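You operate a simulated robot arm through the tools that you are given. There is no shell and no other tool. Be economical: measure what you need, move in short steps, check, and stop when the job is done.

The job below is to be done with a simulated robot arm. You get a single attempt, and the scene is never put back.

Task
Fit the tall orange sponge into the grinder and give it a test run.
Fine: sponge wet and shield over before it runs; switch the grinder off again, leave the strip on.

The check looks at the end state, three seconds after you hand in, the way a careful person would. Anything else that was tipped, shoved, dropped, spilled or broken makes it a failure.

Robot
A 7-joint arm with a two-finger parallel gripper, fixed in place. Base frame: the origin is at the foot of the arm, x ahead of it, y to its left, z up. Units: m, degrees, N and s.
With the tool pointing down near the work surface it reaches from about 0.2 to 0.68 m from the base axis. Its first joint turns from -66.0 to 66.0 degrees. Payload 2.4 kg.
The tool frame sits at the grasp point between the pads (the TCP): z along the fingers, y along the line on which they close. The tips reach 0.03 m beyond it. Largest opening 0.094 m; finger width 0.028, thickness 0.01; the body of the gripper, 0.05 by 0.096 m, starts 0.055 m behind the TCP.
Orientation is that of the tool frame in the base frame, as [roll, pitch, yaw] about the fixed x, y, z axes, in that order (R = Rz(yaw) Ry(pitch) Rx(roll)). With the fingers straight down and closing along the base's y, the tool's x points along the base's -x, its y along +y and its z along -z.

Tools
- The arm moves only by the tool arm_command. Its arguments are lists of equal length, an entry for each row: "xyz": the shift along the tool's x, y, z in m, a list of three; "angular": the turn, a rotation vector about the tool's x, y, z in degrees, a list of three; "claw": the opening, from 0 (shut) to 1 (fully open). In form: {"xyz": [[dx, dy, dz], ...], "angular": [[ax, ay, az], ...], "claw": [claw, ...]}. A call has 1 to 8 rows; each row shifts and turns the commanded pose from where the row before left it, along the tool's axes as they then stand. Rows are played at 5 a second. More than 0.05 m and 8.6 degrees between two rows, or a gripper value outside its range, and nothing of the call is played. Where a pose cannot be reached the arm comes as near as it can. A force on the tool above 40 N (or 10 N above the force at the start of the call, whichever is more), or a blocked arm, ends the call early, and 0.2 s more pass. Each finger travels about 0.153 m/s and halts on what it meets, pressing with about 35 N; the grip force reading is that of the motor and also rises with nothing between the fingers. The clock runs only during rows and for 0.2 s after the last one: add rows that do not move to give the fingers time. It gives the time, the measured TCP pose, the force on the tool (base axes), the opening and the grip force at its end, in the units of the frame above (readings bear some noise), and new pictures: "show" is both (left out), scene, wrist or none.
- Cameras (640 x 400 px; columns grow to the right, rows downward): "scene" is fixed at [0.0539, 0.4857, 1.4566]; the picture's right is [-0.59, -0.81, 0.00], its down [-0.36, 0.26, -0.90] and it looks along [0.72, -0.53, -0.45] (base axes); focal length 323 px, centre (320, 200). "wrist" rides on the gripper at [-0.037, 0, -0.058] in the tool frame; the picture's right is [0.00, -1.00, 0.00], its down [0.97, 0.00, -0.24] and it looks along [0.24, 0.00, 0.97] (tool axes); focal length 218 px, centre (320, 200). There is no depth. A picture from a camera that has moved, and an enlarged one, comes with that camera's place and axes in the base frame and with its lens.
- close_up(camera, box): a new picture of the part [left, top, right, bottom] of that camera's present view, enlarged. The clock stands still meanwhile.
- sign_off(): hands the job in; it is judged then, once.

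Go step by step. Nothing tells you positions but the pictures and the camera data: compare them with the known pose of the tool, close in by small moves and look again before you grip or let go. The budget is 120 turns and 150 pictures, counting those below and the enlarged ones. Unless the task says otherwise, let go and move clear before handing in, and close with one line.

The tools are called after ">>>" by a JSON object that holds its "fn" and its "kwargs". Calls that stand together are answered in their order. arm_command: Moves the arm, as the interface text tells. Its arguments: {"type":"object","properties":{"xyz":{"type":"array"},"angular":{"type":"array"},"claw":{"type":"array"},"show":{"type":"string","enum":["both","scene","wrist","none"]}},"required":["xyz","angular","claw"]} The other tools are called the same way: close_up (camera, box) takes an enlarged picture of a part of a camera's view; sign_off () hands the job in.

At the start:

```text
clock: 0.0
tool_pos: [0.3671, 0.1178, 1.311]
ee_rot: [180.0, -0.1, -180.0]
ft_force: [-0.3, 0.0, -0.1]
gripper_width: 0.0941
finger_force: 0.0
```

scene: 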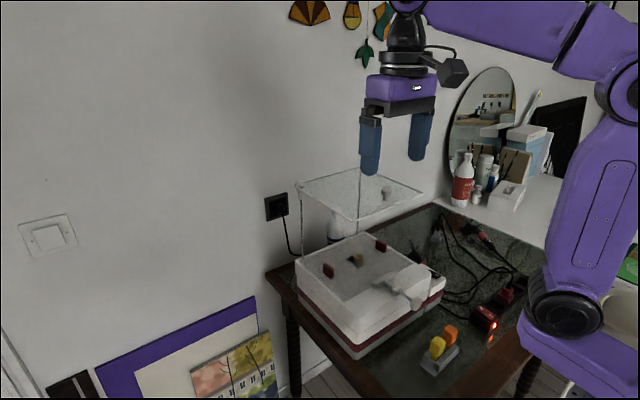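
wrist: 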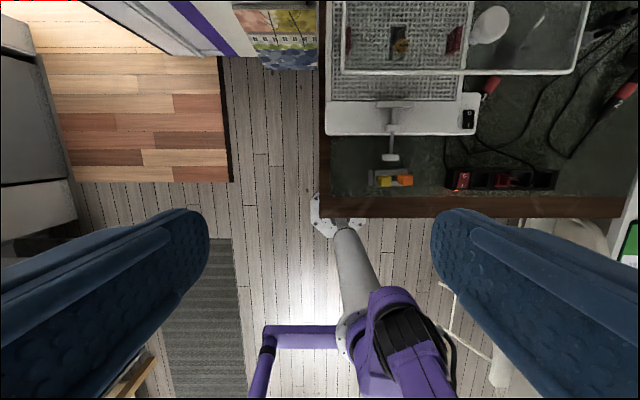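

I see a glass grinder with a transparent shield, a holder with orange and yellow sponges, and a power strip. I'll enlarge the views before moving.

>>> {"fn": "close_up", "kwargs": {"camera": "scene", "box": [260, 160, 420, 260]}}

>>> {"fn": "close_up", "kwargs": {"camera": "scene", "box": [290, 220, 530, 380]}}

>>> {"fn": "close_up", "kwargs": {"camera": "wrist", "box": [310, 0, 630, 200]}}

>>> {"fn": "close_up", "kwargs": {"camera": "scene", "box": [400, 300, 500, 380]}}

```text
4.00 times, centred on (340, 210) of scene
camera zoom: at [0.0539, 0.4857, 1.4566], right [-0.59, -0.81, 0.0], down [-0.36, 0.26, -0.9], along [0.72, -0.53, -0.45], focal length 1293 px, centre (240, 160)
```

zoom: 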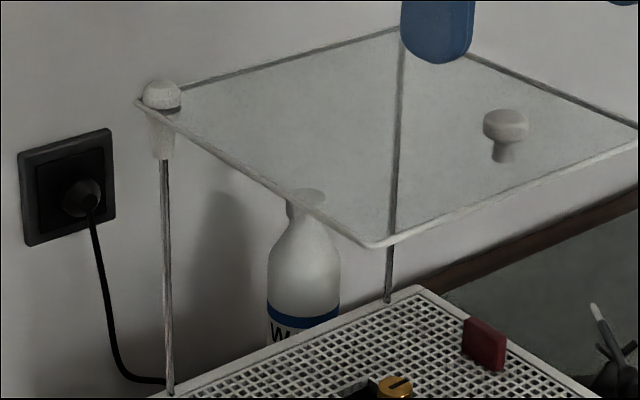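

```text
2.50 times, centred on (410, 300) of scene
camera zoom: at [0.0539, 0.4857, 1.4566], right [-0.59, -0.81, 0.0], down [-0.36, 0.26, -0.9], along [0.72, -0.53, -0.45], focal length 808 px, centre (95, -50)
```

zoom: 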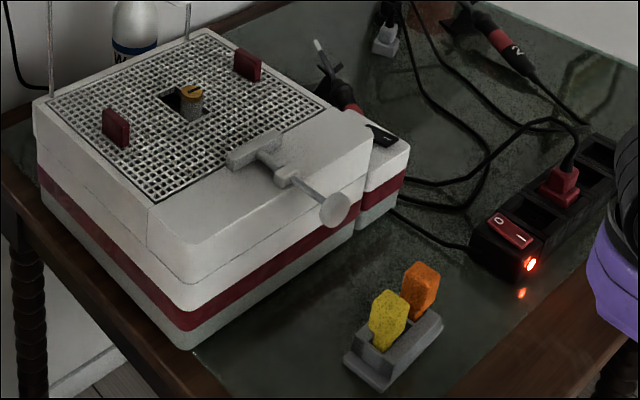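

```text
2.00 times, centred on (470, 100) of wrist
camera zoom: at [0.4033, 0.1169, 1.3672], right [0.0, -1.0, 0.0], down [-0.97, 0.0, 0.24], along [-0.24, 0.0, -0.97], focal length 436 px, centre (20, 400)
```

zoom: 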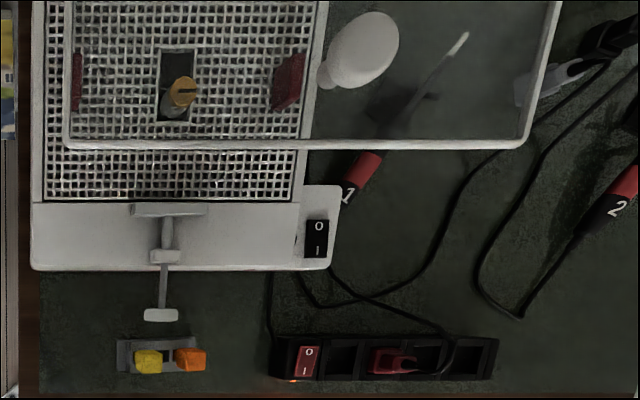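

```text
5.00 times, centred on (450, 340) of scene
camera zoom: at [0.0539, 0.4857, 1.4566], right [-0.59, -0.81, 0.0], down [-0.36, 0.26, -0.9], along [0.72, -0.53, -0.45], focal length 1616 px, centre (-330, -500)
```

zoom: 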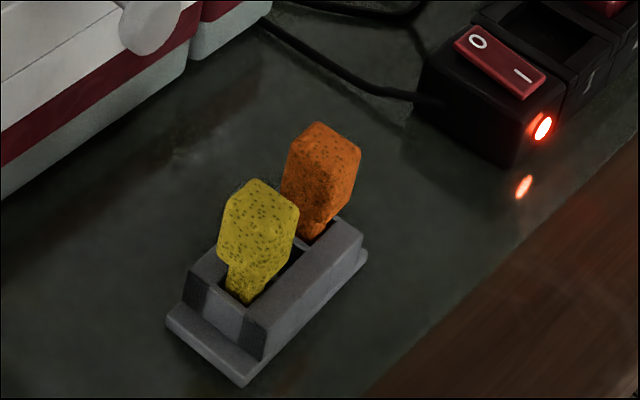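

The shield seems to be high up (z≈1.11) above the grinder, and the sponge holder is near (0.32, -0.09). I'll look harder at the shield post, the grinder, the T‑shaped slide and the cables.

>>> {"fn": "close_up", "kwargs": {"camera": "scene", "box": [285, 165, 365, 215]}}

>>> {"fn": "close_up", "kwargs": {"camera": "scene", "box": [320, 225, 448, 305]}}

>>> {"fn": "close_up", "kwargs": {"camera": "scene", "box": [410, 200, 538, 280]}}

>>> {"fn": "close_up", "kwargs": {"camera": "scene", "box": [440, 60, 568, 220]}}

```text
8.00 times, centred on (325, 190) of scene
camera zoom: at [0.0539, 0.4857, 1.4566], right [-0.59, -0.81, 0.0], down [-0.36, 0.26, -0.9], along [0.72, -0.53, -0.45], focal length 2586 px, centre (280, 280)
```

zoom: 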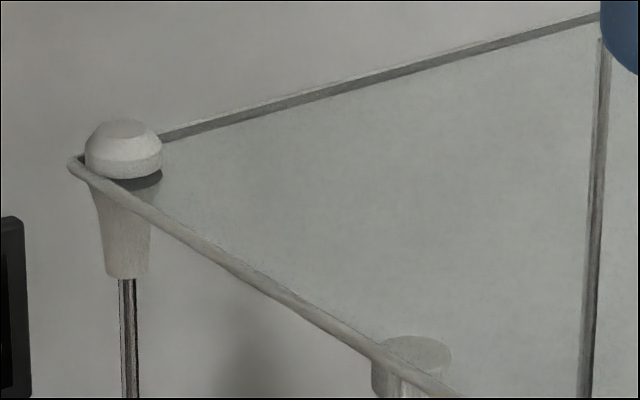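

```text
5.00 times, centred on (384, 265) of scene
camera zoom: at [0.0539, 0.4857, 1.4566], right [-0.59, -0.81, 0.0], down [-0.36, 0.26, -0.9], along [0.72, -0.53, -0.45], focal length 1616 px, centre (0, -125)
```

zoom: 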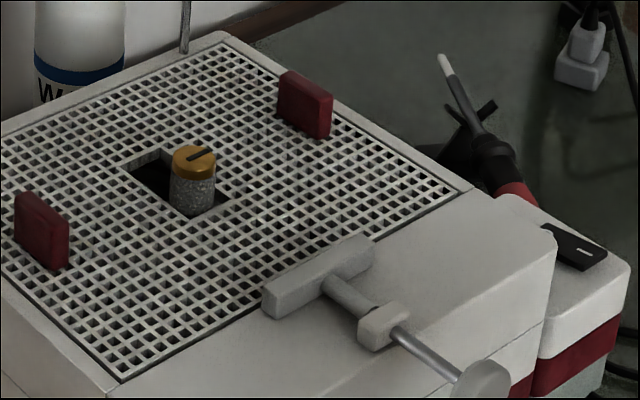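

```text
5.00 times, centred on (474, 240) of scene
camera zoom: at [0.0539, 0.4857, 1.4566], right [-0.59, -0.81, 0.0], down [-0.36, 0.26, -0.9], along [0.72, -0.53, -0.45], focal length 1616 px, centre (-450, 0)
```

zoom: 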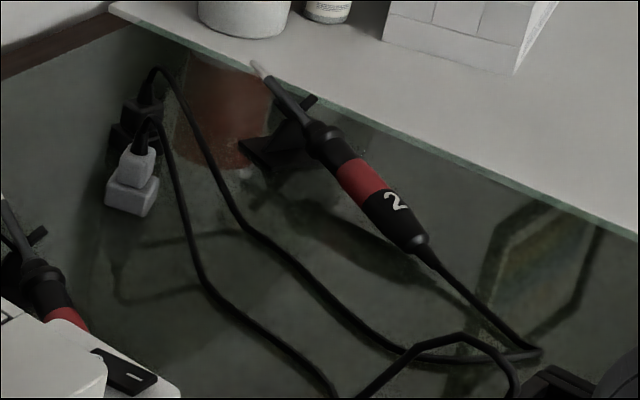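

```text
2.50 times, centred on (504, 140) of scene
camera zoom: at [0.0539, 0.4857, 1.4566], right [-0.59, -0.81, 0.0], down [-0.36, 0.26, -0.9], along [0.72, -0.53, -0.45], focal length 808 px, centre (-140, 350)
```

zoom: 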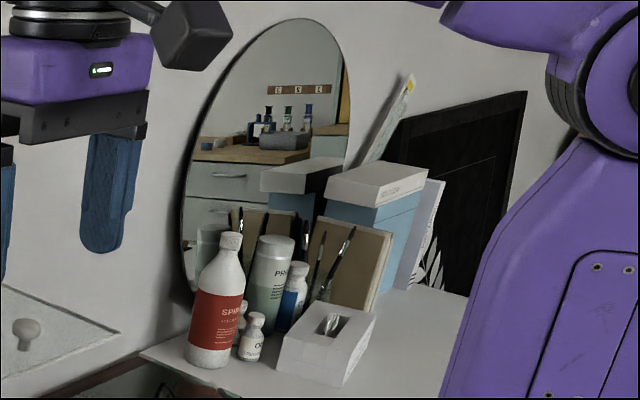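

The grinder has a bit in a rectangular cut-out, where the sponge should go, and the irons 1 and 2 lie in stands. I'll lower the wrist camera over the sponge holder and strip.

>>> {"fn": "arm_command", "kwargs": {"xyz": [[0, -0.028, 0.037], [0, -0.028, 0.037], [0, -0.028, 0.037], [0, -0.028, 0.037], [0, -0.028, 0.037], [0, -0.028, 0.037], [0, -0.028, 0.037], [0, 0, 0]], "angular": [[0, 0, 0], [0, 0, 0], [0, 0, 0], [0, 0, 0], [0, 0, 0], [0, 0, 0], [0, 0, 0], [0, 0, 0]], "claw": [1, 1, 1, 1, 1, 1, 1, 1]}}

```text
clock: 1.8
tool_pos: [0.3701, -0.0791, 1.0526]
ee_rot: [180.0, 0.0, 180.0]
ft_force: [0.3, -0.1, 0.0]
gripper_width: 0.0942
finger_force: 0.0
camera wrist: at [0.4073, -0.0785, 1.1095], right [0.0, -1.0, 0.0], down [-0.97, 0.0, 0.24], along [-0.24, 0.0, -0.97], focal length 218 px, centre (320, 200)
```

scene: 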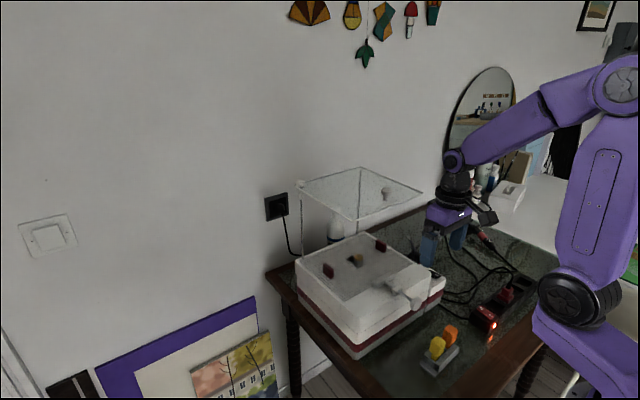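
wrist: 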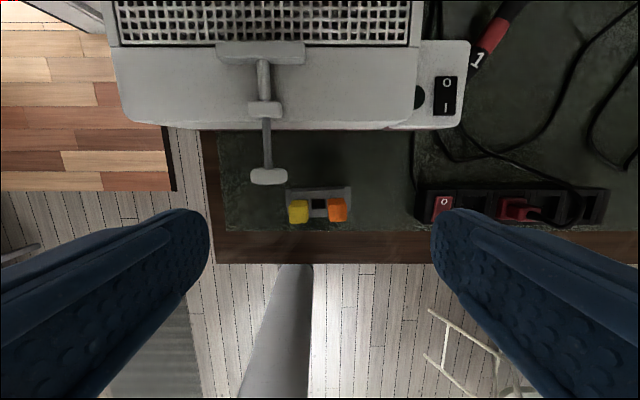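

>>> {"fn": "close_up", "kwargs": {"camera": "wrist", "box": [240, 150, 400, 250]}}

>>> {"fn": "close_up", "kwargs": {"camera": "wrist", "box": [400, 60, 640, 240]}}

>>> {"fn": "close_up", "kwargs": {"camera": "wrist", "box": [190, 0, 350, 190]}}

```text
4.00 times, centred on (320, 200) of wrist
camera zoom: at [0.4073, -0.0785, 1.1095], right [0.0, -1.0, 0.0], down [-0.97, 0.0, 0.24], along [-0.24, 0.0, -0.97], focal length 873 px, centre (320, 200)
```

zoom: 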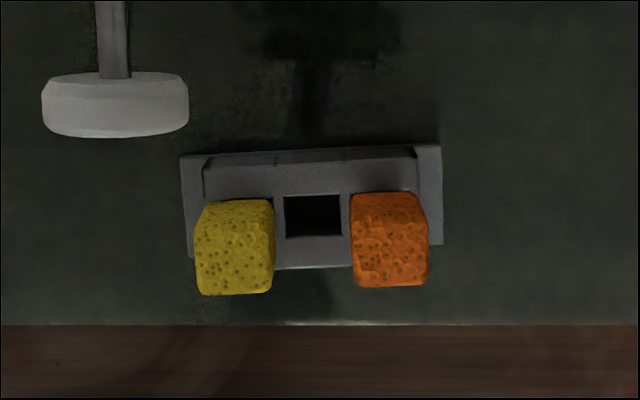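

```text
2.22 times, centred on (520, 150) of wrist
camera zoom: at [0.4073, -0.0785, 1.1095], right [0.0, -1.0, 0.0], down [-0.97, 0.0, 0.24], along [-0.24, 0.0, -0.97], focal length 485 px, centre (-124, 311)
```

zoom: 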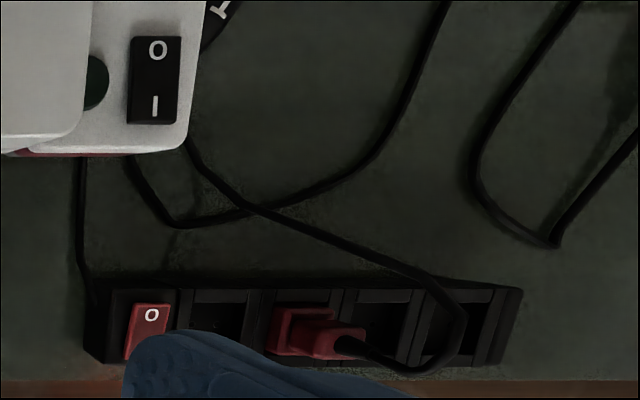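

```text
2.11 times, centred on (270, 95) of wrist
camera zoom: at [0.4073, -0.0785, 1.1095], right [0.0, -1.0, 0.0], down [-0.97, 0.0, 0.24], along [-0.24, 0.0, -0.97], focal length 460 px, centre (425, 421)
```

zoom: 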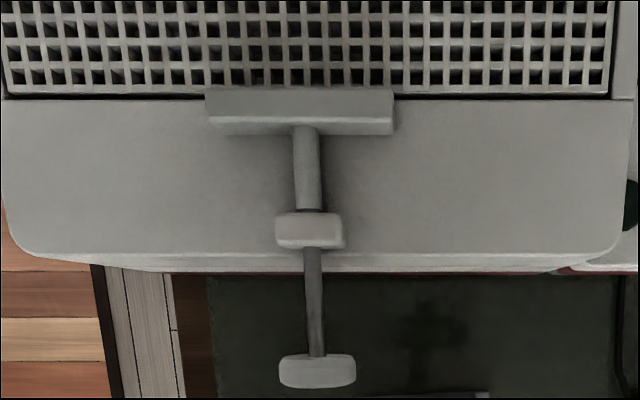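

>>> {"fn": "close_up", "kwargs": {"camera": "scene", "box": [280, 155, 440, 255]}}

>>> {"fn": "close_up", "kwargs": {"camera": "scene", "box": [335, 155, 395, 192]}}

```text
4.00 times, centred on (360, 205) of scene
camera zoom: at [0.0539, 0.4857, 1.4566], right [-0.59, -0.81, 0.0], down [-0.36, 0.26, -0.9], along [0.72, -0.53, -0.45], focal length 1293 px, centre (160, 180)
```

zoom: 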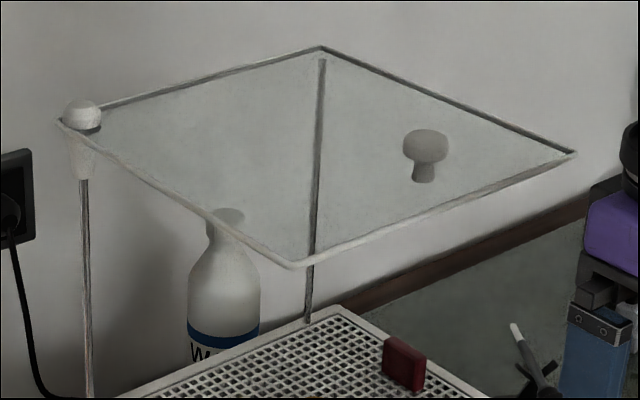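

```text
10.67 times, centred on (365, 174) of scene
camera zoom: at [0.0539, 0.4857, 1.4566], right [-0.59, -0.81, 0.0], down [-0.36, 0.26, -0.9], along [0.72, -0.53, -0.45], focal length 3448 px, centre (-160, 483)
```

zoom: 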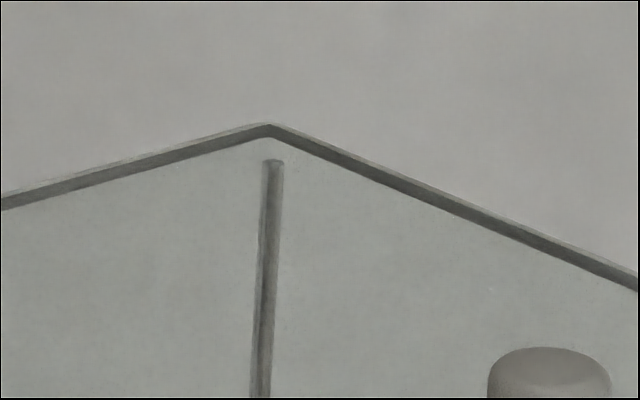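

The shield is mounted on the left rear post (about (0.70, 0.075)), with a bare rest post at right rear and a knob near (0.515, -0.045, 1.13). It's in the way of the sponge slot, so it should swing aside to the left. I go up and over to look at it from above.

>>> {"fn": "arm_command", "kwargs": {"xyz": [[0, 0, -0.049], [0, 0, -0.049], [0, 0, -0.049], [0, 0, -0.049], [-0.048, 0.012, 0], [-0.048, 0.012, 0], [-0.048, 0.012, 0], [0, 0, 0]], "angular": [[0, 0, 0], [0, 0, 0], [0, 0, 0], [0, 0, 0], [0, 0, 0], [0, 0, 0], [0, 0, 0], [0, 0, 0]], "claw": [1, 1, 1, 1, 1, 1, 1, 1]}}

```text
clock: 3.6
tool_pos: [0.5105, -0.0418, 1.2488]
ee_rot: [-180.0, -0.1, 179.9]
ft_force: [-1.2, -1.0, 0.1]
gripper_width: 0.0941
finger_force: 0.1
camera wrist: at [0.5459, -0.042, 1.3064], right [0.0, -1.0, 0.0], down [-0.97, 0.0, 0.24], along [-0.24, 0.0, -0.97], focal length 218 px, centre (320, 200)
```

scene: 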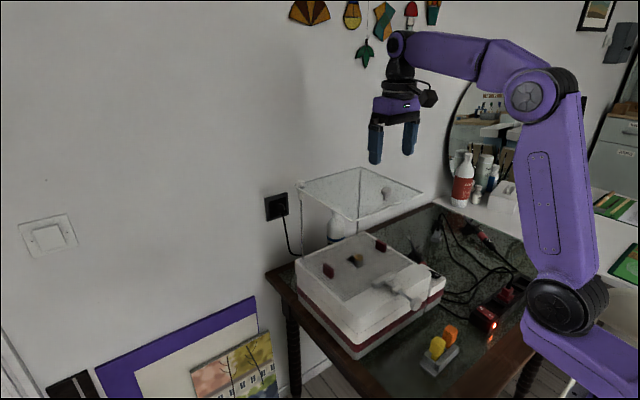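
wrist: 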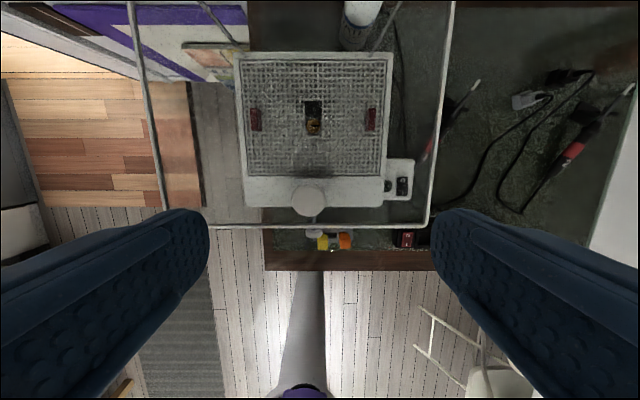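

The knob is about (0.503, -0.033), with the shield plate at z≈1.11. I line up over it and come down part way.

>>> {"fn": "arm_command", "kwargs": {"xyz": [[0.007, 0.009, 0.035], [0, 0, 0.03], [0, 0, 0]], "angular": [[0, 0, 0], [0, 0, 0], [0, 0, 0]], "claw": [0.6, 0.6, 0.6]}}

>>> {"fn": "close_up", "kwargs": {"camera": "scene", "box": [280, 125, 440, 225]}}

```text
clock: 4.4
tool_pos: [0.5044, -0.0345, 1.1832]
ee_rot: [179.9, 0.0, -180.0]
ft_force: [0.8, -0.2, -0.1]
gripper_width: 0.0566
finger_force: 0.0
camera wrist: at [0.5403, -0.0353, 1.2412], right [0.0, -1.0, 0.0], down [-0.97, 0.0, 0.24], along [-0.24, 0.0, -0.97], focal length 218 px, centre (320, 200)
```

scene: 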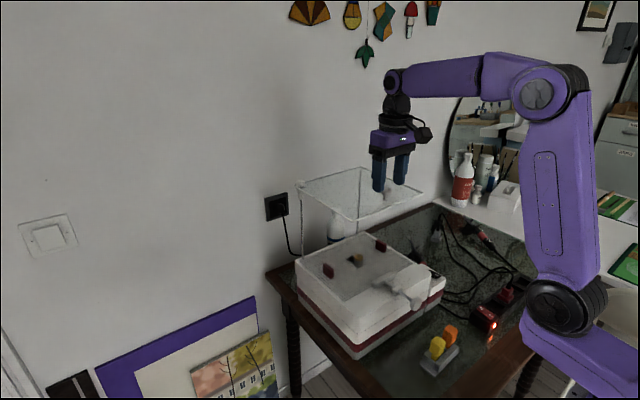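
wrist: 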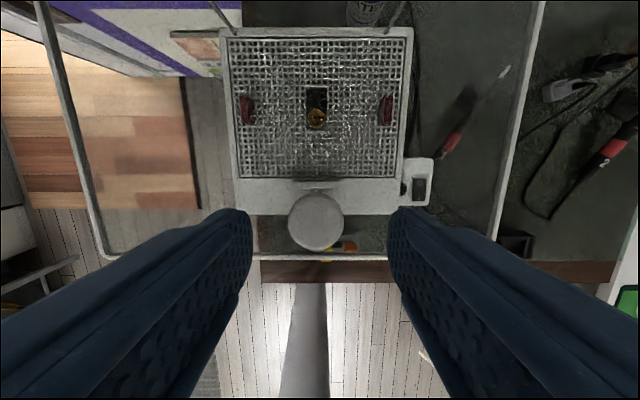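

```text
4.00 times, centred on (360, 175) of scene
camera zoom: at [0.0539, 0.4857, 1.4566], right [-0.59, -0.81, 0.0], down [-0.36, 0.26, -0.9], along [0.72, -0.53, -0.45], focal length 1293 px, centre (160, 300)
```

zoom: 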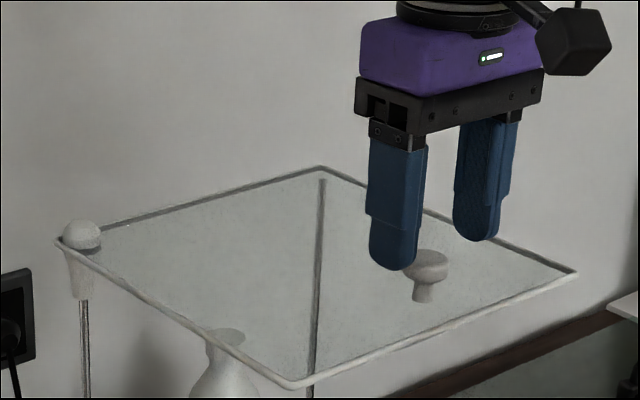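

Knob centre comes out as (0.501, -0.033). I lower the tips to about z=1.122 and cage the knob.

>>> {"fn": "arm_command", "kwargs": {"xyz": [[0.003, 0.002, 0.02], [0, 0, 0.011], [0, 0, 0], [0, 0, 0]], "angular": [[0, 0, 0], [0, 0, 0], [0, 0, 0], [0, 0, 0]], "claw": [0.6, 0.6, 0.6, 0.4]}}

>>> {"fn": "close_up", "kwargs": {"camera": "scene", "box": [345, 155, 441, 215]}}

```text
clock: 5.4
tool_pos: [0.5012, -0.0317, 1.1532]
ee_rot: [-180.0, 0.5, -179.9]
ft_force: [-0.5, 1.2, 38.1]
gripper_width: 0.0432
finger_force: 5.0
camera wrist: at [0.5374, -0.0314, 1.2117], right [0.0, -1.0, 0.0], down [-0.97, 0.0, 0.23], along [-0.23, 0.0, -0.97], focal length 218 px, centre (320, 200)
```

scene: 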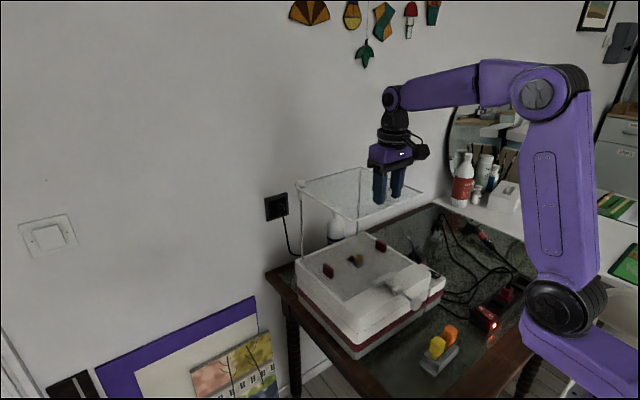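
wrist: 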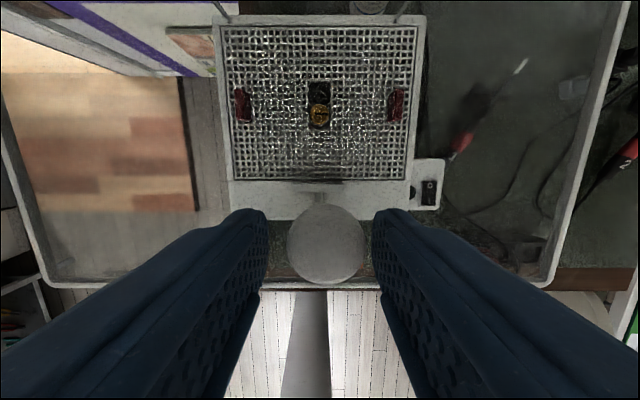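

```text
6.67 times, centred on (393, 185) of scene
camera zoom: at [0.0533, 0.4858, 1.4566], right [-0.59, -0.81, 0.0], down [-0.36, 0.26, -0.9], along [0.72, -0.53, -0.45], focal length 2155 px, centre (-167, 300)
```

zoom: 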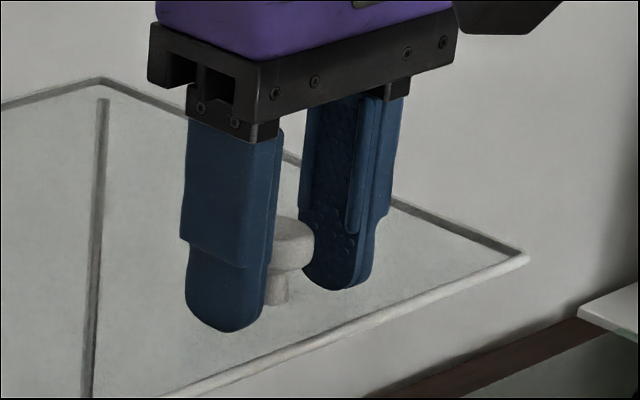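

The tips rest on the plate (38 N), so the plate top is at z≈1.122. I back up 6 mm and narrow the cage.

>>> {"fn": "arm_command", "kwargs": {"xyz": [[0, 0, -0.008], [0, 0, 0], [0, 0, 0]], "angular": [[0, 0, 0], [0, 0, 0], [0, 0, 0]], "claw": [0.4, 0.33, 0.33]}}

>>> {"fn": "close_up", "kwargs": {"camera": "scene", "box": [345, 155, 441, 215]}}

```text
clock: 6.2
tool_pos: [0.5022, -0.0312, 1.1596]
ee_rot: [-180.0, -0.1, -179.9]
ft_force: [-1.2, 0.3, 0.1]
gripper_width: 0.031
finger_force: 0.0
camera wrist: at [0.5374, -0.0317, 1.2166], right [0.0, -1.0, 0.0], down [-0.97, 0.0, 0.24], along [-0.24, 0.0, -0.97], focal length 218 px, centre (320, 200)
```

scene: 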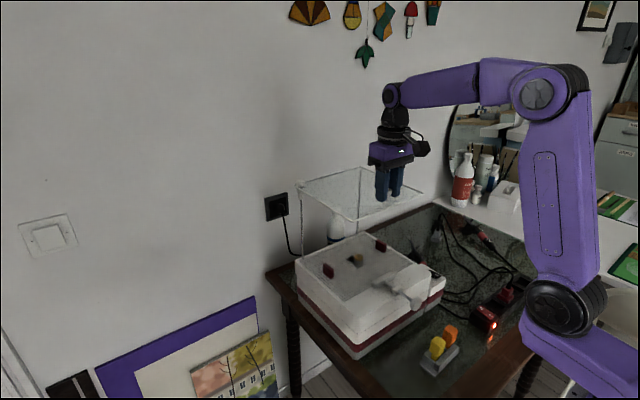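
wrist: 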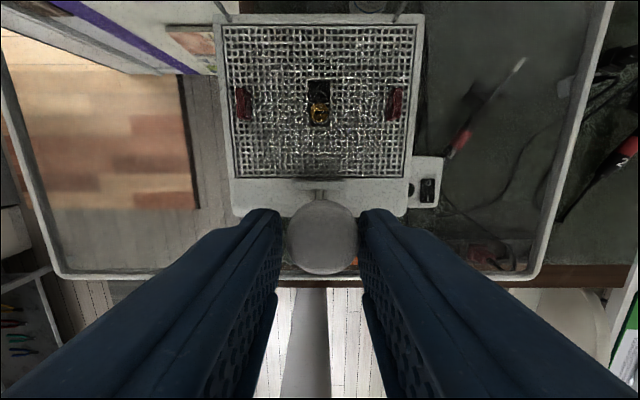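

```text
6.67 times, centred on (393, 185) of scene
camera zoom: at [0.0539, 0.4857, 1.4566], right [-0.59, -0.81, 0.0], down [-0.36, 0.26, -0.9], along [0.72, -0.53, -0.45], focal length 2155 px, centre (-167, 300)
```

zoom: 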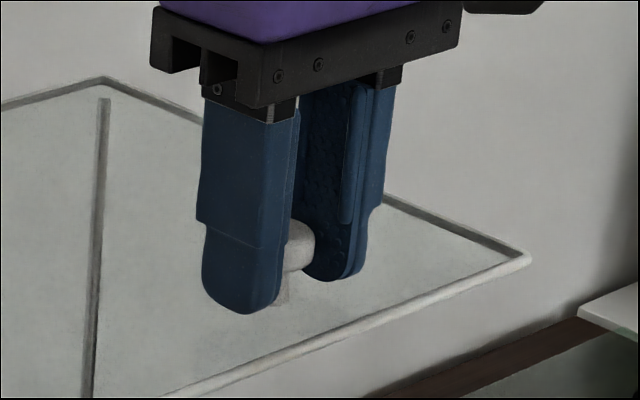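

The knob is caged. I try a small swing to the left about the rear-left post, turning the tool with it.

>>> {"fn": "arm_command", "kwargs": {"xyz": [[0.0128, 0.0284, 0], [0, 0, 0]], "angular": [[0, 0, 8], [0, 0, 0]], "claw": [0.33, 0.33]}}

```text
clock: 6.8
tool_pos: [0.4882, -0.0055, 1.1594]
ee_rot: [-180.0, 0.0, 171.9]
ft_force: [0.0, -0.4, -0.2]
gripper_width: 0.0306
finger_force: 0.0
camera wrist: at [0.5239, -0.01, 1.2174], right [-0.14, -0.99, 0.0], down [-0.96, 0.14, 0.24], along [-0.24, 0.03, -0.97], focal length 218 px, centre (320, 200)
```

scene: 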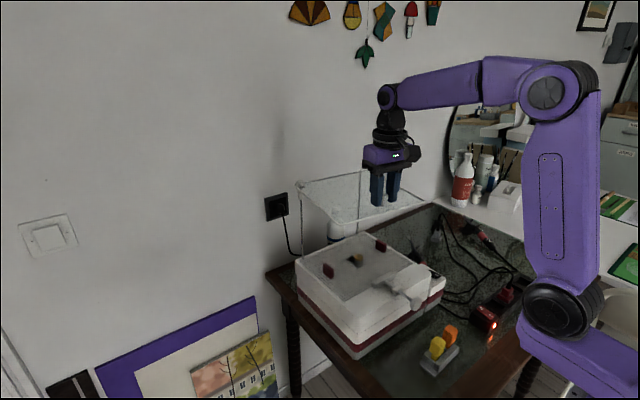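
wrist: 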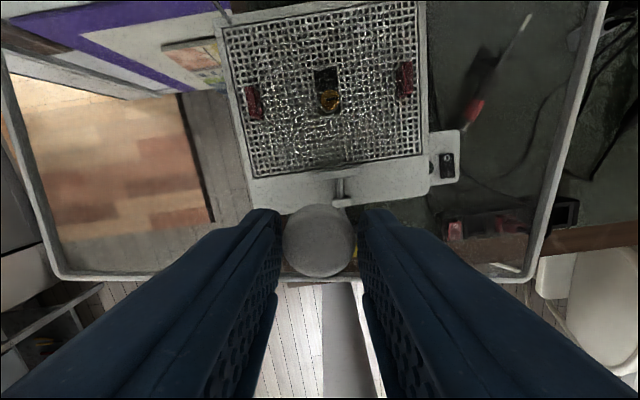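

It swings freely with almost no force. I carry on.

>>> {"fn": "arm_command", "kwargs": {"xyz": [[0.0128, 0.0284, 0], [0.0128, 0.0284, 0], [0.0128, 0.0284, 0], [0.0128, 0.0284, 0], [0, 0, 0]], "angular": [[0, 0, 8], [0, 0, 8], [0, 0, 8], [0, 0, 8], [0, 0, 0]], "claw": [0.33, 0.33, 0.33, 0.33, 0.33]}}

```text
clock: 8.0
tool_pos: [0.4807, 0.1198, 1.1585]
ee_rot: [-180.0, 0.1, 140.0]
ft_force: [0.3, -0.8, -0.8]
gripper_width: 0.0309
finger_force: 0.1
camera wrist: at [0.5082, 0.0955, 1.2165], right [-0.64, -0.76, 0.0], down [-0.74, 0.63, 0.24], along [-0.18, 0.15, -0.97], focal length 218 px, centre (320, 200)
```

scene: 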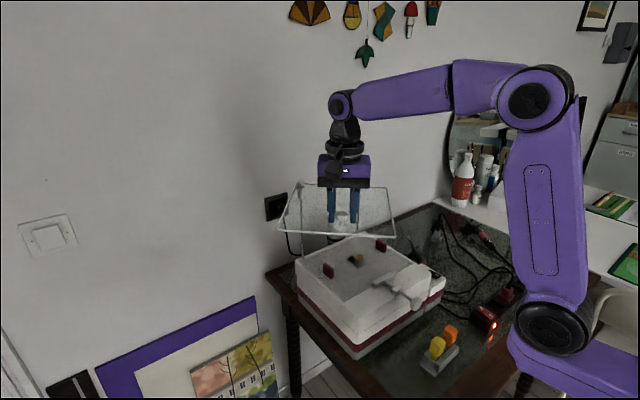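
wrist: 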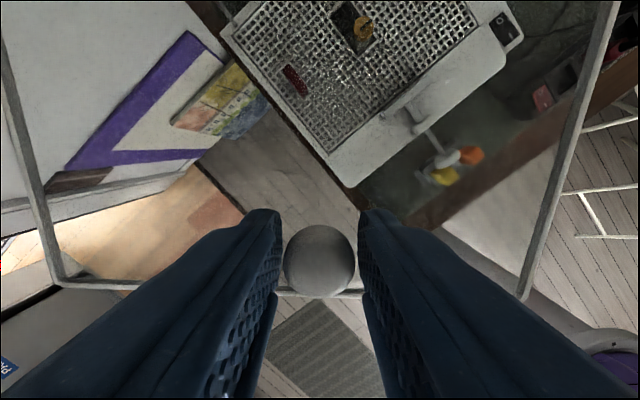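

>>> {"fn": "arm_command", "kwargs": {"xyz": [[0.0168, 0.0284, 0], [0.0168, 0.0284, 0], [0.0158, 0.0284, 0], [0.0148, 0.0284, 0], [0, 0, 0]], "angular": [[0, 0, 8], [0, 0, 8], [0, 0, 8], [0, 0, 8], [0, 0, 0]], "claw": [0.33, 0.33, 0.33, 0.33, 0.33]}}

```text
clock: 9.2
tool_pos: [0.528, 0.2383, 1.1571]
ee_rot: [180.0, 0.1, 108.0]
ft_force: [0.4, 0.6, -0.4]
gripper_width: 0.0309
finger_force: 0.0
camera wrist: at [0.5388, 0.2025, 1.2145], right [-0.95, -0.31, 0.0], down [-0.3, 0.92, 0.24], along [-0.07, 0.23, -0.97], focal length 218 px, centre (320, 200)
```

scene: 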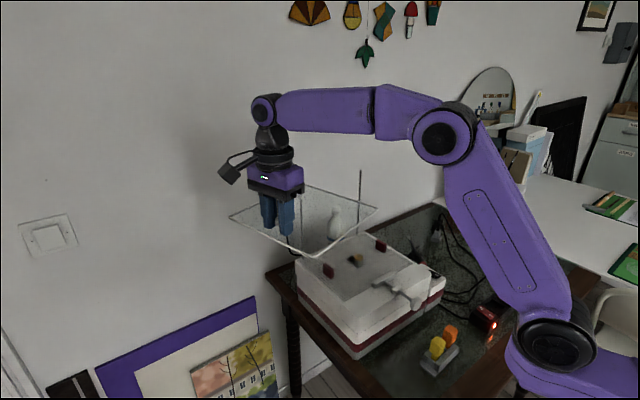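
wrist: 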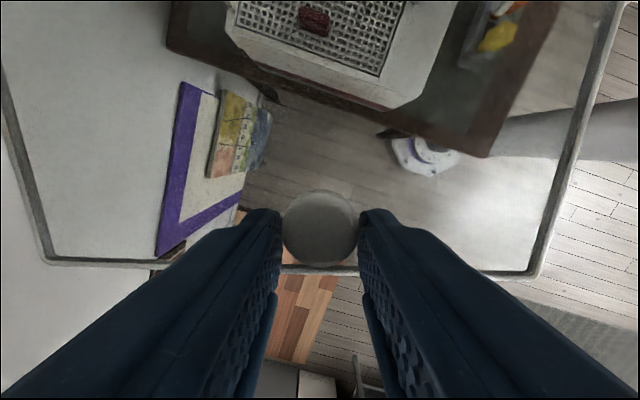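

>>> {"fn": "arm_command", "kwargs": {"xyz": [[0.0145, 0.0284, 0], [0.0145, 0.0284, 0], [0, 0, 0]], "angular": [[0, 0, 8], [0, 0, 8], [0, 0, 0]], "claw": [0.33, 0.33, 0.33]}}

```text
clock: 9.8
tool_pos: [0.5687, 0.2749, 1.1546]
ee_rot: [-178.9, 0.5, 93.3]
ft_force: [-0.6, -0.6, 3.8]
gripper_width: 0.031
finger_force: 0.2
stopped in row 3: the force on the tool passed its limit (the readings are from after the stop); the commanded pose is now the measured one
camera wrist: at [0.5705, 0.2386, 1.2123], right [-1.0, -0.06, 0.02], down [-0.05, 0.97, 0.23], along [-0.03, 0.23, -0.97], focal length 218 px, centre (320, 200)
```

scene: 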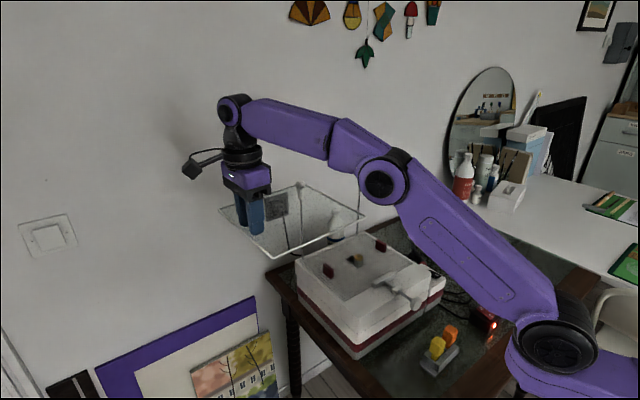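
wrist: 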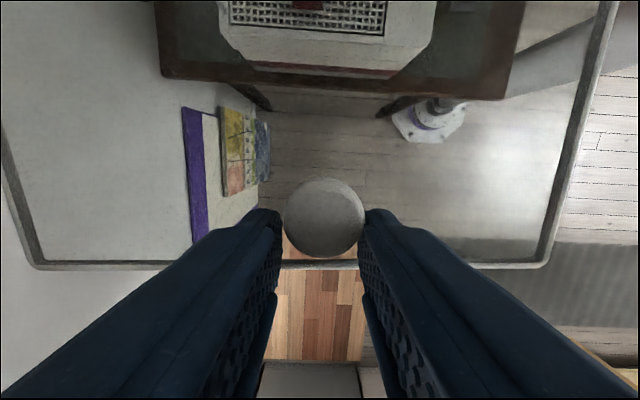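

The shield is about 86° aside and met its stop. I release and lift straight up.

>>> {"fn": "arm_command", "kwargs": {"xyz": [[0, 0, 0], [0, 0, -0.02], [0, 0, -0.04], [0, 0, -0.03], [0, 0, 0]], "angular": [[0, 0, 0], [0, 0, 0], [0, 0, 0], [0, 0, 0], [0, 0, 0]], "claw": [0.5, 0.5, 0.5, 0.5, 0.5]}}

```text
clock: 11.0
tool_pos: [0.5423, 0.2623, 1.2198]
ee_rot: [-178.7, 0.5, 93.4]
ft_force: [0.4, 0.2, 0.0]
gripper_width: 0.0473
finger_force: 0.1
out of reach, approached as far as the arm can: row 3, 4
camera wrist: at [0.5452, 0.2263, 1.277], right [-1.0, -0.06, 0.02], down [-0.05, 0.97, 0.23], along [-0.03, 0.23, -0.97], focal length 218 px, centre (320, 200)
```

scene: 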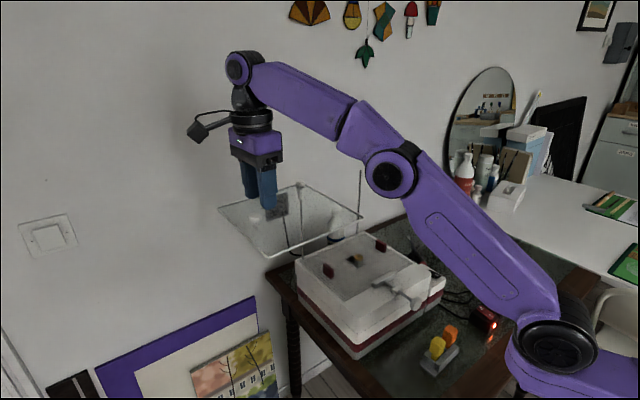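
wrist: 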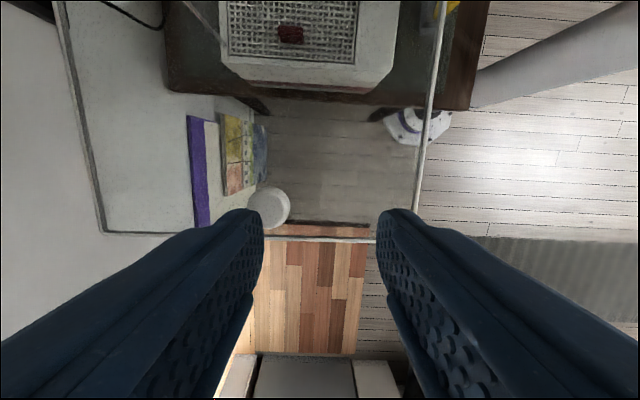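

The shield stays aside. I back off toward the base and turn the tool back.

>>> {"fn": "arm_command", "kwargs": {"xyz": [[0, -0.045, 0], [0, -0.045, 0], [-0.03, -0.03, 0], [-0.04, 0, 0], [-0.04, 0, 0], [0, 0, 0], [0, 0, 0], [0, 0, 0]], "angular": [[0, 0, 0], [0, 0, 0], [0, 0, 0], [0, 0, -8.5], [0, 0, -8.5], [0, 0, -8.5], [0, 0, -8.5], [0, 0, -8.5]], "claw": [0.5, 0.5, 0.5, 0.5, 0.5, 0.5, 0.5, 0.5], "show": "none"}}

>>> {"fn": "arm_command", "kwargs": {"xyz": [[0, 0, 0], [0, 0, 0], [0, 0, 0], [0, 0, 0], [0, 0, 0], [0, 0, 0]], "angular": [[0, 0, -8.5], [0, 0, -8.5], [0, 0, -8.5], [0, 0, -8.5], [0, 0, -8.5], [0, 0, 0]], "claw": [0.5, 0.5, 0.5, 0.5, 0.5, 0.5]}}

```text
clock: 12.8
tool_pos: [0.4359, 0.1469, 1.2239]
ee_rot: [-178.7, -0.4, 136.0]
ft_force: [0.2, -0.8, 0.3]
gripper_width: 0.0468
finger_force: 0.1
```

```text
clock: 14.2
tool_pos: [0.4373, 0.1488, 1.2235]
ee_rot: [-179.4, -1.0, 178.3]
ft_force: [1.1, 0.0, 0.6]
gripper_width: 0.0471
finger_force: 0.0
camera wrist: at [0.4734, 0.1469, 1.2808], right [-0.03, -1.0, 0.01], down [-0.97, 0.03, 0.26], along [-0.26, 0.0, -0.97], focal length 218 px, centre (320, 200)
```

scene: 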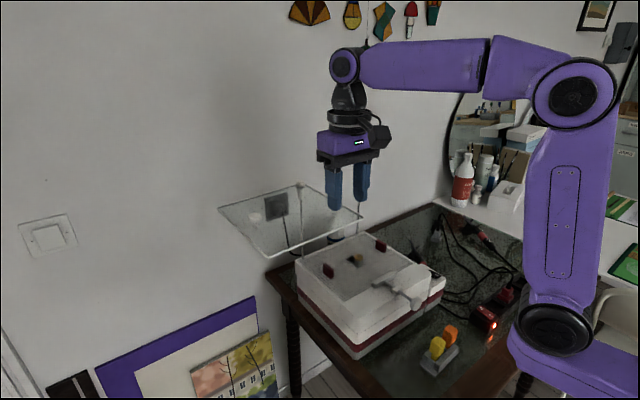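
wrist: 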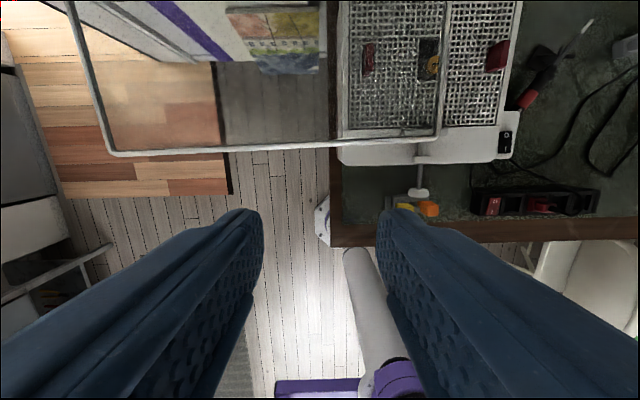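

I straighten the tool and move over the grinder opening for a close look.

>>> {"fn": "arm_command", "kwargs": {"xyz": [[0, -0.049, 0], [0, -0.049, 0], [0, -0.049, 0], [0, -0.049, 0], [-0.04, -0.01, 0.025], [-0.04, 0, 0.03], [-0.03, 0, 0.03], [0, 0, 0.03]], "angular": [[-0.6, -1, -1.7], [0, 0, 0], [0, 0, 0], [0, 0, 0], [0, 0, 0], [0, 0, 0], [0, 0, 0], [0, 0, 0]], "claw": [0.5, 0.5, 0.5, 0.5, 0.5, 0.5, 0.5, 0.5]}}

>>> {"fn": "close_up", "kwargs": {"camera": "wrist", "box": [250, 80, 400, 230]}}

```text
clock: 16.0
tool_pos: [0.5454, -0.0582, 1.1101]
ee_rot: [180.0, 0.0, -179.9]
ft_force: [0.2, 0.3, -0.4]
gripper_width: 0.047
finger_force: 0.0
camera wrist: at [0.5821, -0.058, 1.1671], right [0.0, -1.0, 0.0], down [-0.97, 0.0, 0.24], along [-0.24, 0.0, -0.97], focal length 218 px, centre (320, 200)
```

scene: 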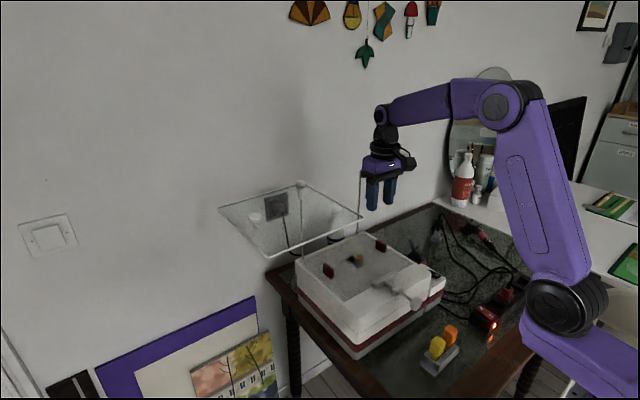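
wrist: 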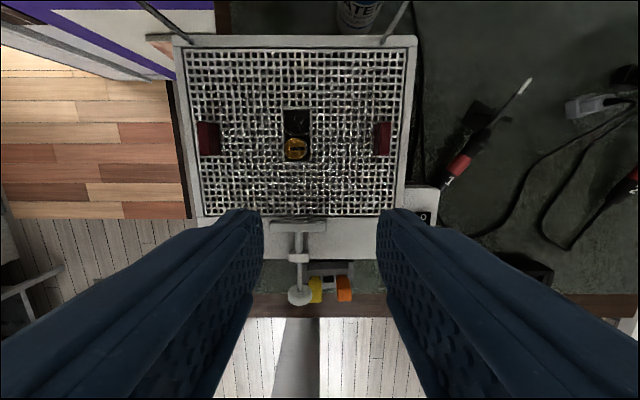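

```text
2.67 times, centred on (325, 155) of wrist
camera zoom: at [0.5821, -0.058, 1.1671], right [0.0, -1.0, 0.0], down [-0.97, 0.0, 0.24], along [-0.24, 0.0, -0.97], focal length 582 px, centre (307, 320)
```

zoom: 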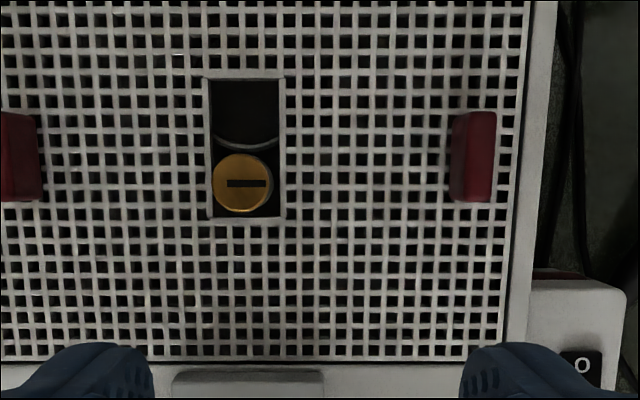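

The slot behind the bit is at about (0.612, -0.030), 33 × 27 mm, at z≈0.885. Now I move above the orange sponge.

>>> {"fn": "arm_command", "kwargs": {"xyz": [[0.045, -0.01, 0], [0.045, -0.01, 0], [0.045, -0.01, 0], [0.045, -0.01, 0.01], [0.035, -0.007, 0.03], [0, 0, 0.045], [0, 0, 0.045], [0, 0, 0]], "angular": [[0, 0, 0], [0, 0, 0], [0, 0, 0], [0, 0, 0], [0, 0, 0], [0, 0, 0], [0, 0, 0], [0, 0, 0]], "claw": [0.5, 0.5, 0.5, 0.5, 0.5, 0.5, 0.5, 0.5]}}

>>> {"fn": "close_up", "kwargs": {"camera": "wrist", "box": [240, 140, 400, 240]}}

>>> {"fn": "close_up", "kwargs": {"camera": "scene", "box": [400, 270, 528, 390]}}

```text
clock: 17.8
tool_pos: [0.3305, -0.1046, 0.9763]
ee_rot: [-179.9, -0.2, 180.0]
ft_force: [0.1, 1.2, 0.5]
gripper_width: 0.0472
finger_force: 0.1
camera wrist: at [0.3657, -0.1053, 1.0339], right [0.0, -1.0, 0.0], down [-0.97, 0.0, 0.24], along [-0.24, 0.0, -0.97], focal length 218 px, centre (320, 200)
```

scene: 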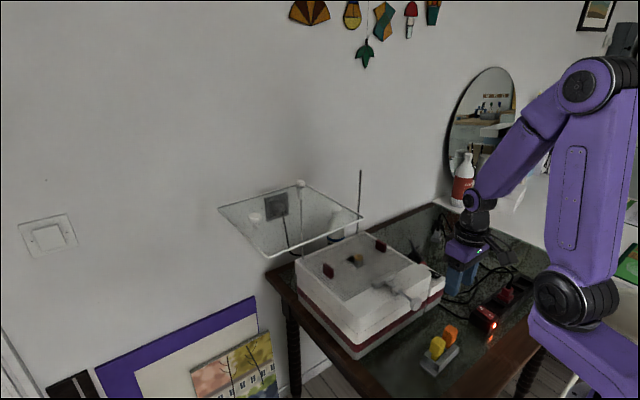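
wrist: 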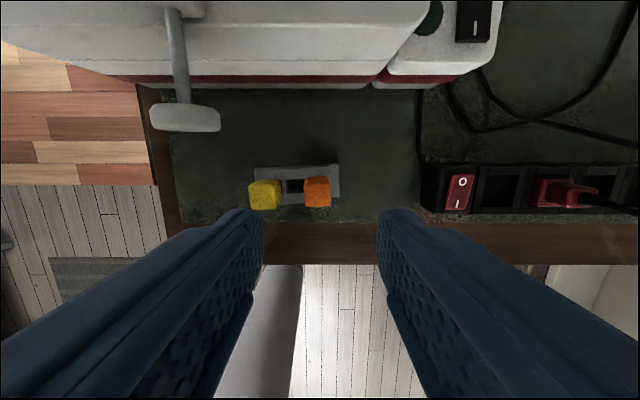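

```text
4.00 times, centred on (320, 190) of wrist
camera zoom: at [0.3657, -0.1053, 1.0339], right [0.0, -1.0, 0.0], down [-0.97, 0.0, 0.24], along [-0.24, 0.0, -0.97], focal length 873 px, centre (320, 240)
```

zoom: 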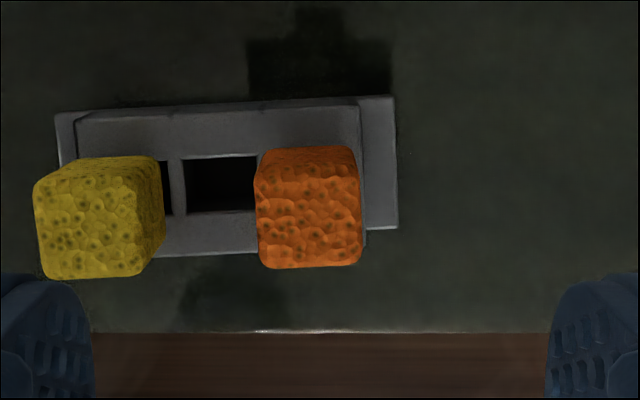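

```text
3.33 times, centred on (464, 330) of scene
camera zoom: at [0.0539, 0.4857, 1.4566], right [-0.59, -0.81, 0.0], down [-0.36, 0.26, -0.9], along [0.72, -0.53, -0.45], focal length 1078 px, centre (-160, -233)
```

zoom: 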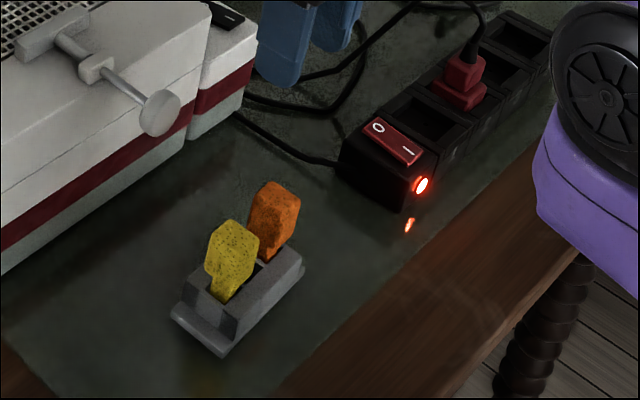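

The orange sponge's top centre is about (0.321, -0.103, 0.826). I descend in steps around it and check before closing.

>>> {"fn": "arm_command", "kwargs": {"xyz": [[0.0095, 0.0016, 0.04], [0, 0, 0.045], [0, 0, 0.028], [0, 0, 0]], "angular": [[0, 0, 0], [0, 0, 0], [0, 0, 0], [0, 0, 0]], "claw": [0.5, 0.5, 0.5, 0.5]}}

>>> {"fn": "close_up", "kwargs": {"camera": "scene", "box": [410, 280, 506, 360]}}

```text
clock: 18.8
tool_pos: [0.3172, -0.1025, 0.8642]
ee_rot: [180.0, -0.1, -179.8]
ft_force: [0.7, 0.2, 0.3]
gripper_width: 0.047
finger_force: 0.0
camera wrist: at [0.3535, -0.1033, 0.9225], right [0.0, -1.0, 0.0], down [-0.97, 0.0, 0.24], along [-0.24, 0.0, -0.97], focal length 218 px, centre (320, 200)
```

scene: 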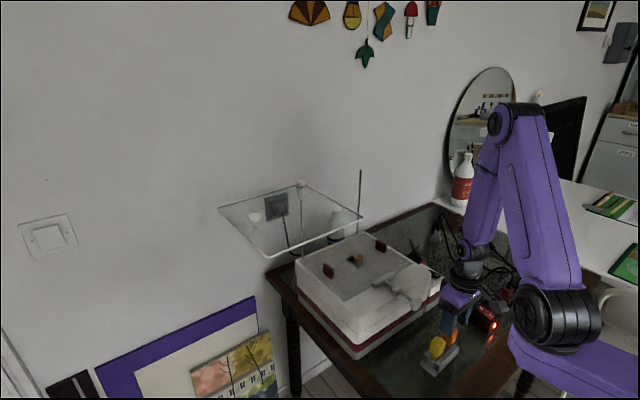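
wrist: 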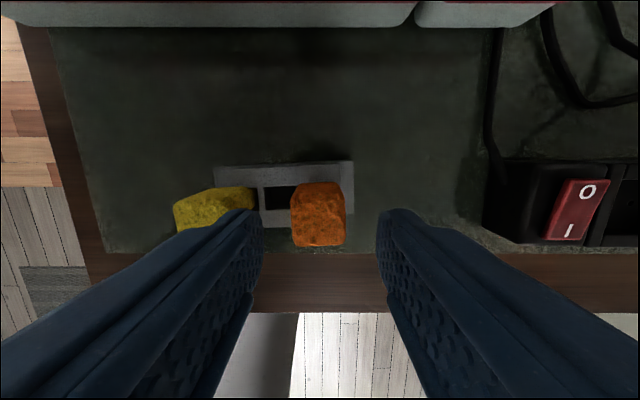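

```text
5.00 times, centred on (458, 320) of scene
camera zoom: at [0.0539, 0.4857, 1.4566], right [-0.59, -0.81, 0.0], down [-0.36, 0.26, -0.9], along [0.72, -0.53, -0.45], focal length 1616 px, centre (-370, -400)
```

zoom: 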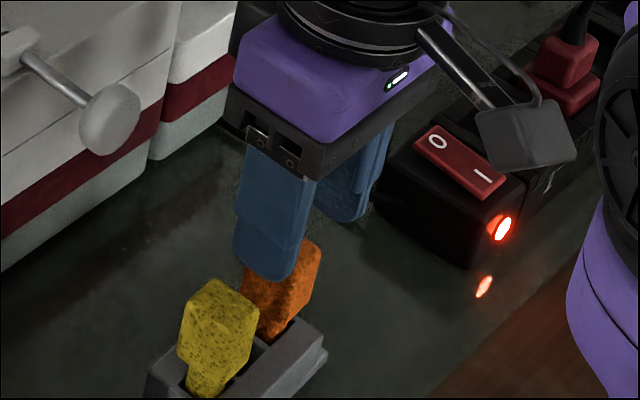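

Aligned within a few mm. I narrow the opening to 40 mm for clearance to the yellow sponge, descend and look.

>>> {"fn": "arm_command", "kwargs": {"xyz": [[-0.003, 0, 0], [0, 0, 0.018], [0, 0, 0.018], [0, 0, 0]], "angular": [[0, 0, 0], [0, 0, 0], [0, 0, 0], [0, 0, 0]], "claw": [0.42, 0.42, 0.42, 0.42]}}

>>> {"fn": "close_up", "kwargs": {"camera": "scene", "box": [410, 290, 506, 370]}}

```text
clock: 19.8
tool_pos: [0.3214, -0.1055, 0.8283]
ee_rot: [180.0, -0.1, 180.0]
ft_force: [0.1, 0.2, -2.0]
gripper_width: 0.0397
finger_force: 0.1
camera wrist: at [0.3588, -0.1044, 0.8862], right [0.0, -1.0, 0.0], down [-0.97, 0.0, 0.24], along [-0.24, 0.0, -0.97], focal length 218 px, centre (320, 200)
```

scene: 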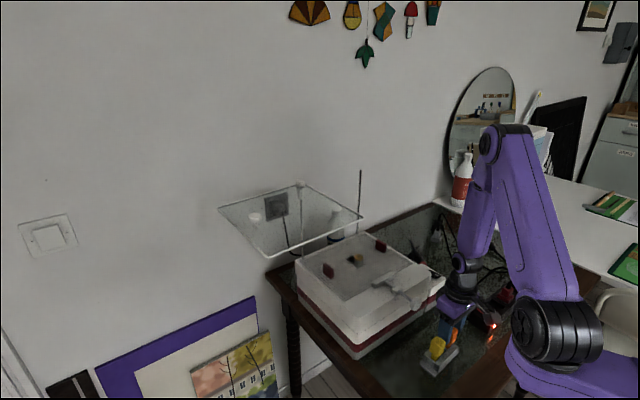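
wrist: 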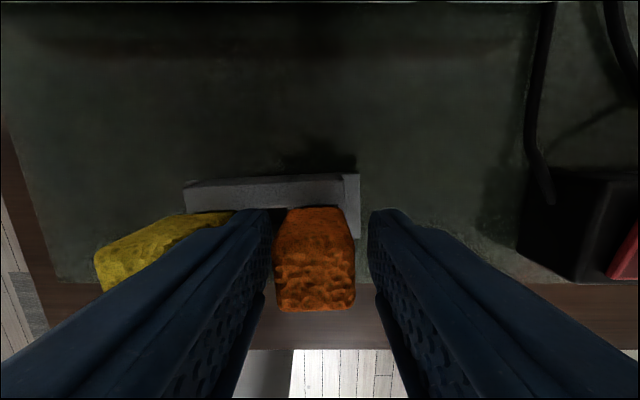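

```text
5.00 times, centred on (458, 330) of scene
camera zoom: at [0.0539, 0.4857, 1.4566], right [-0.59, -0.81, 0.0], down [-0.36, 0.26, -0.9], along [0.72, -0.53, -0.45], focal length 1616 px, centre (-370, -450)
```

zoom: 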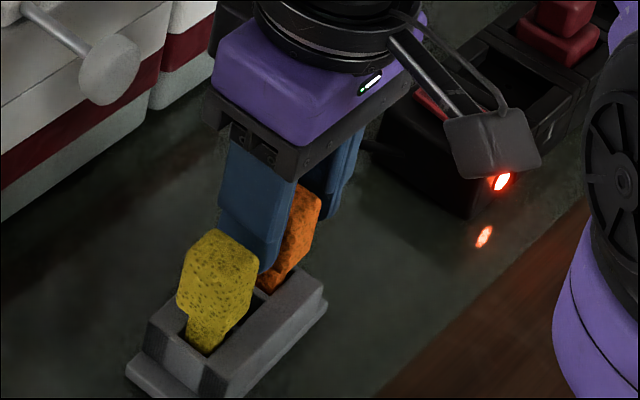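

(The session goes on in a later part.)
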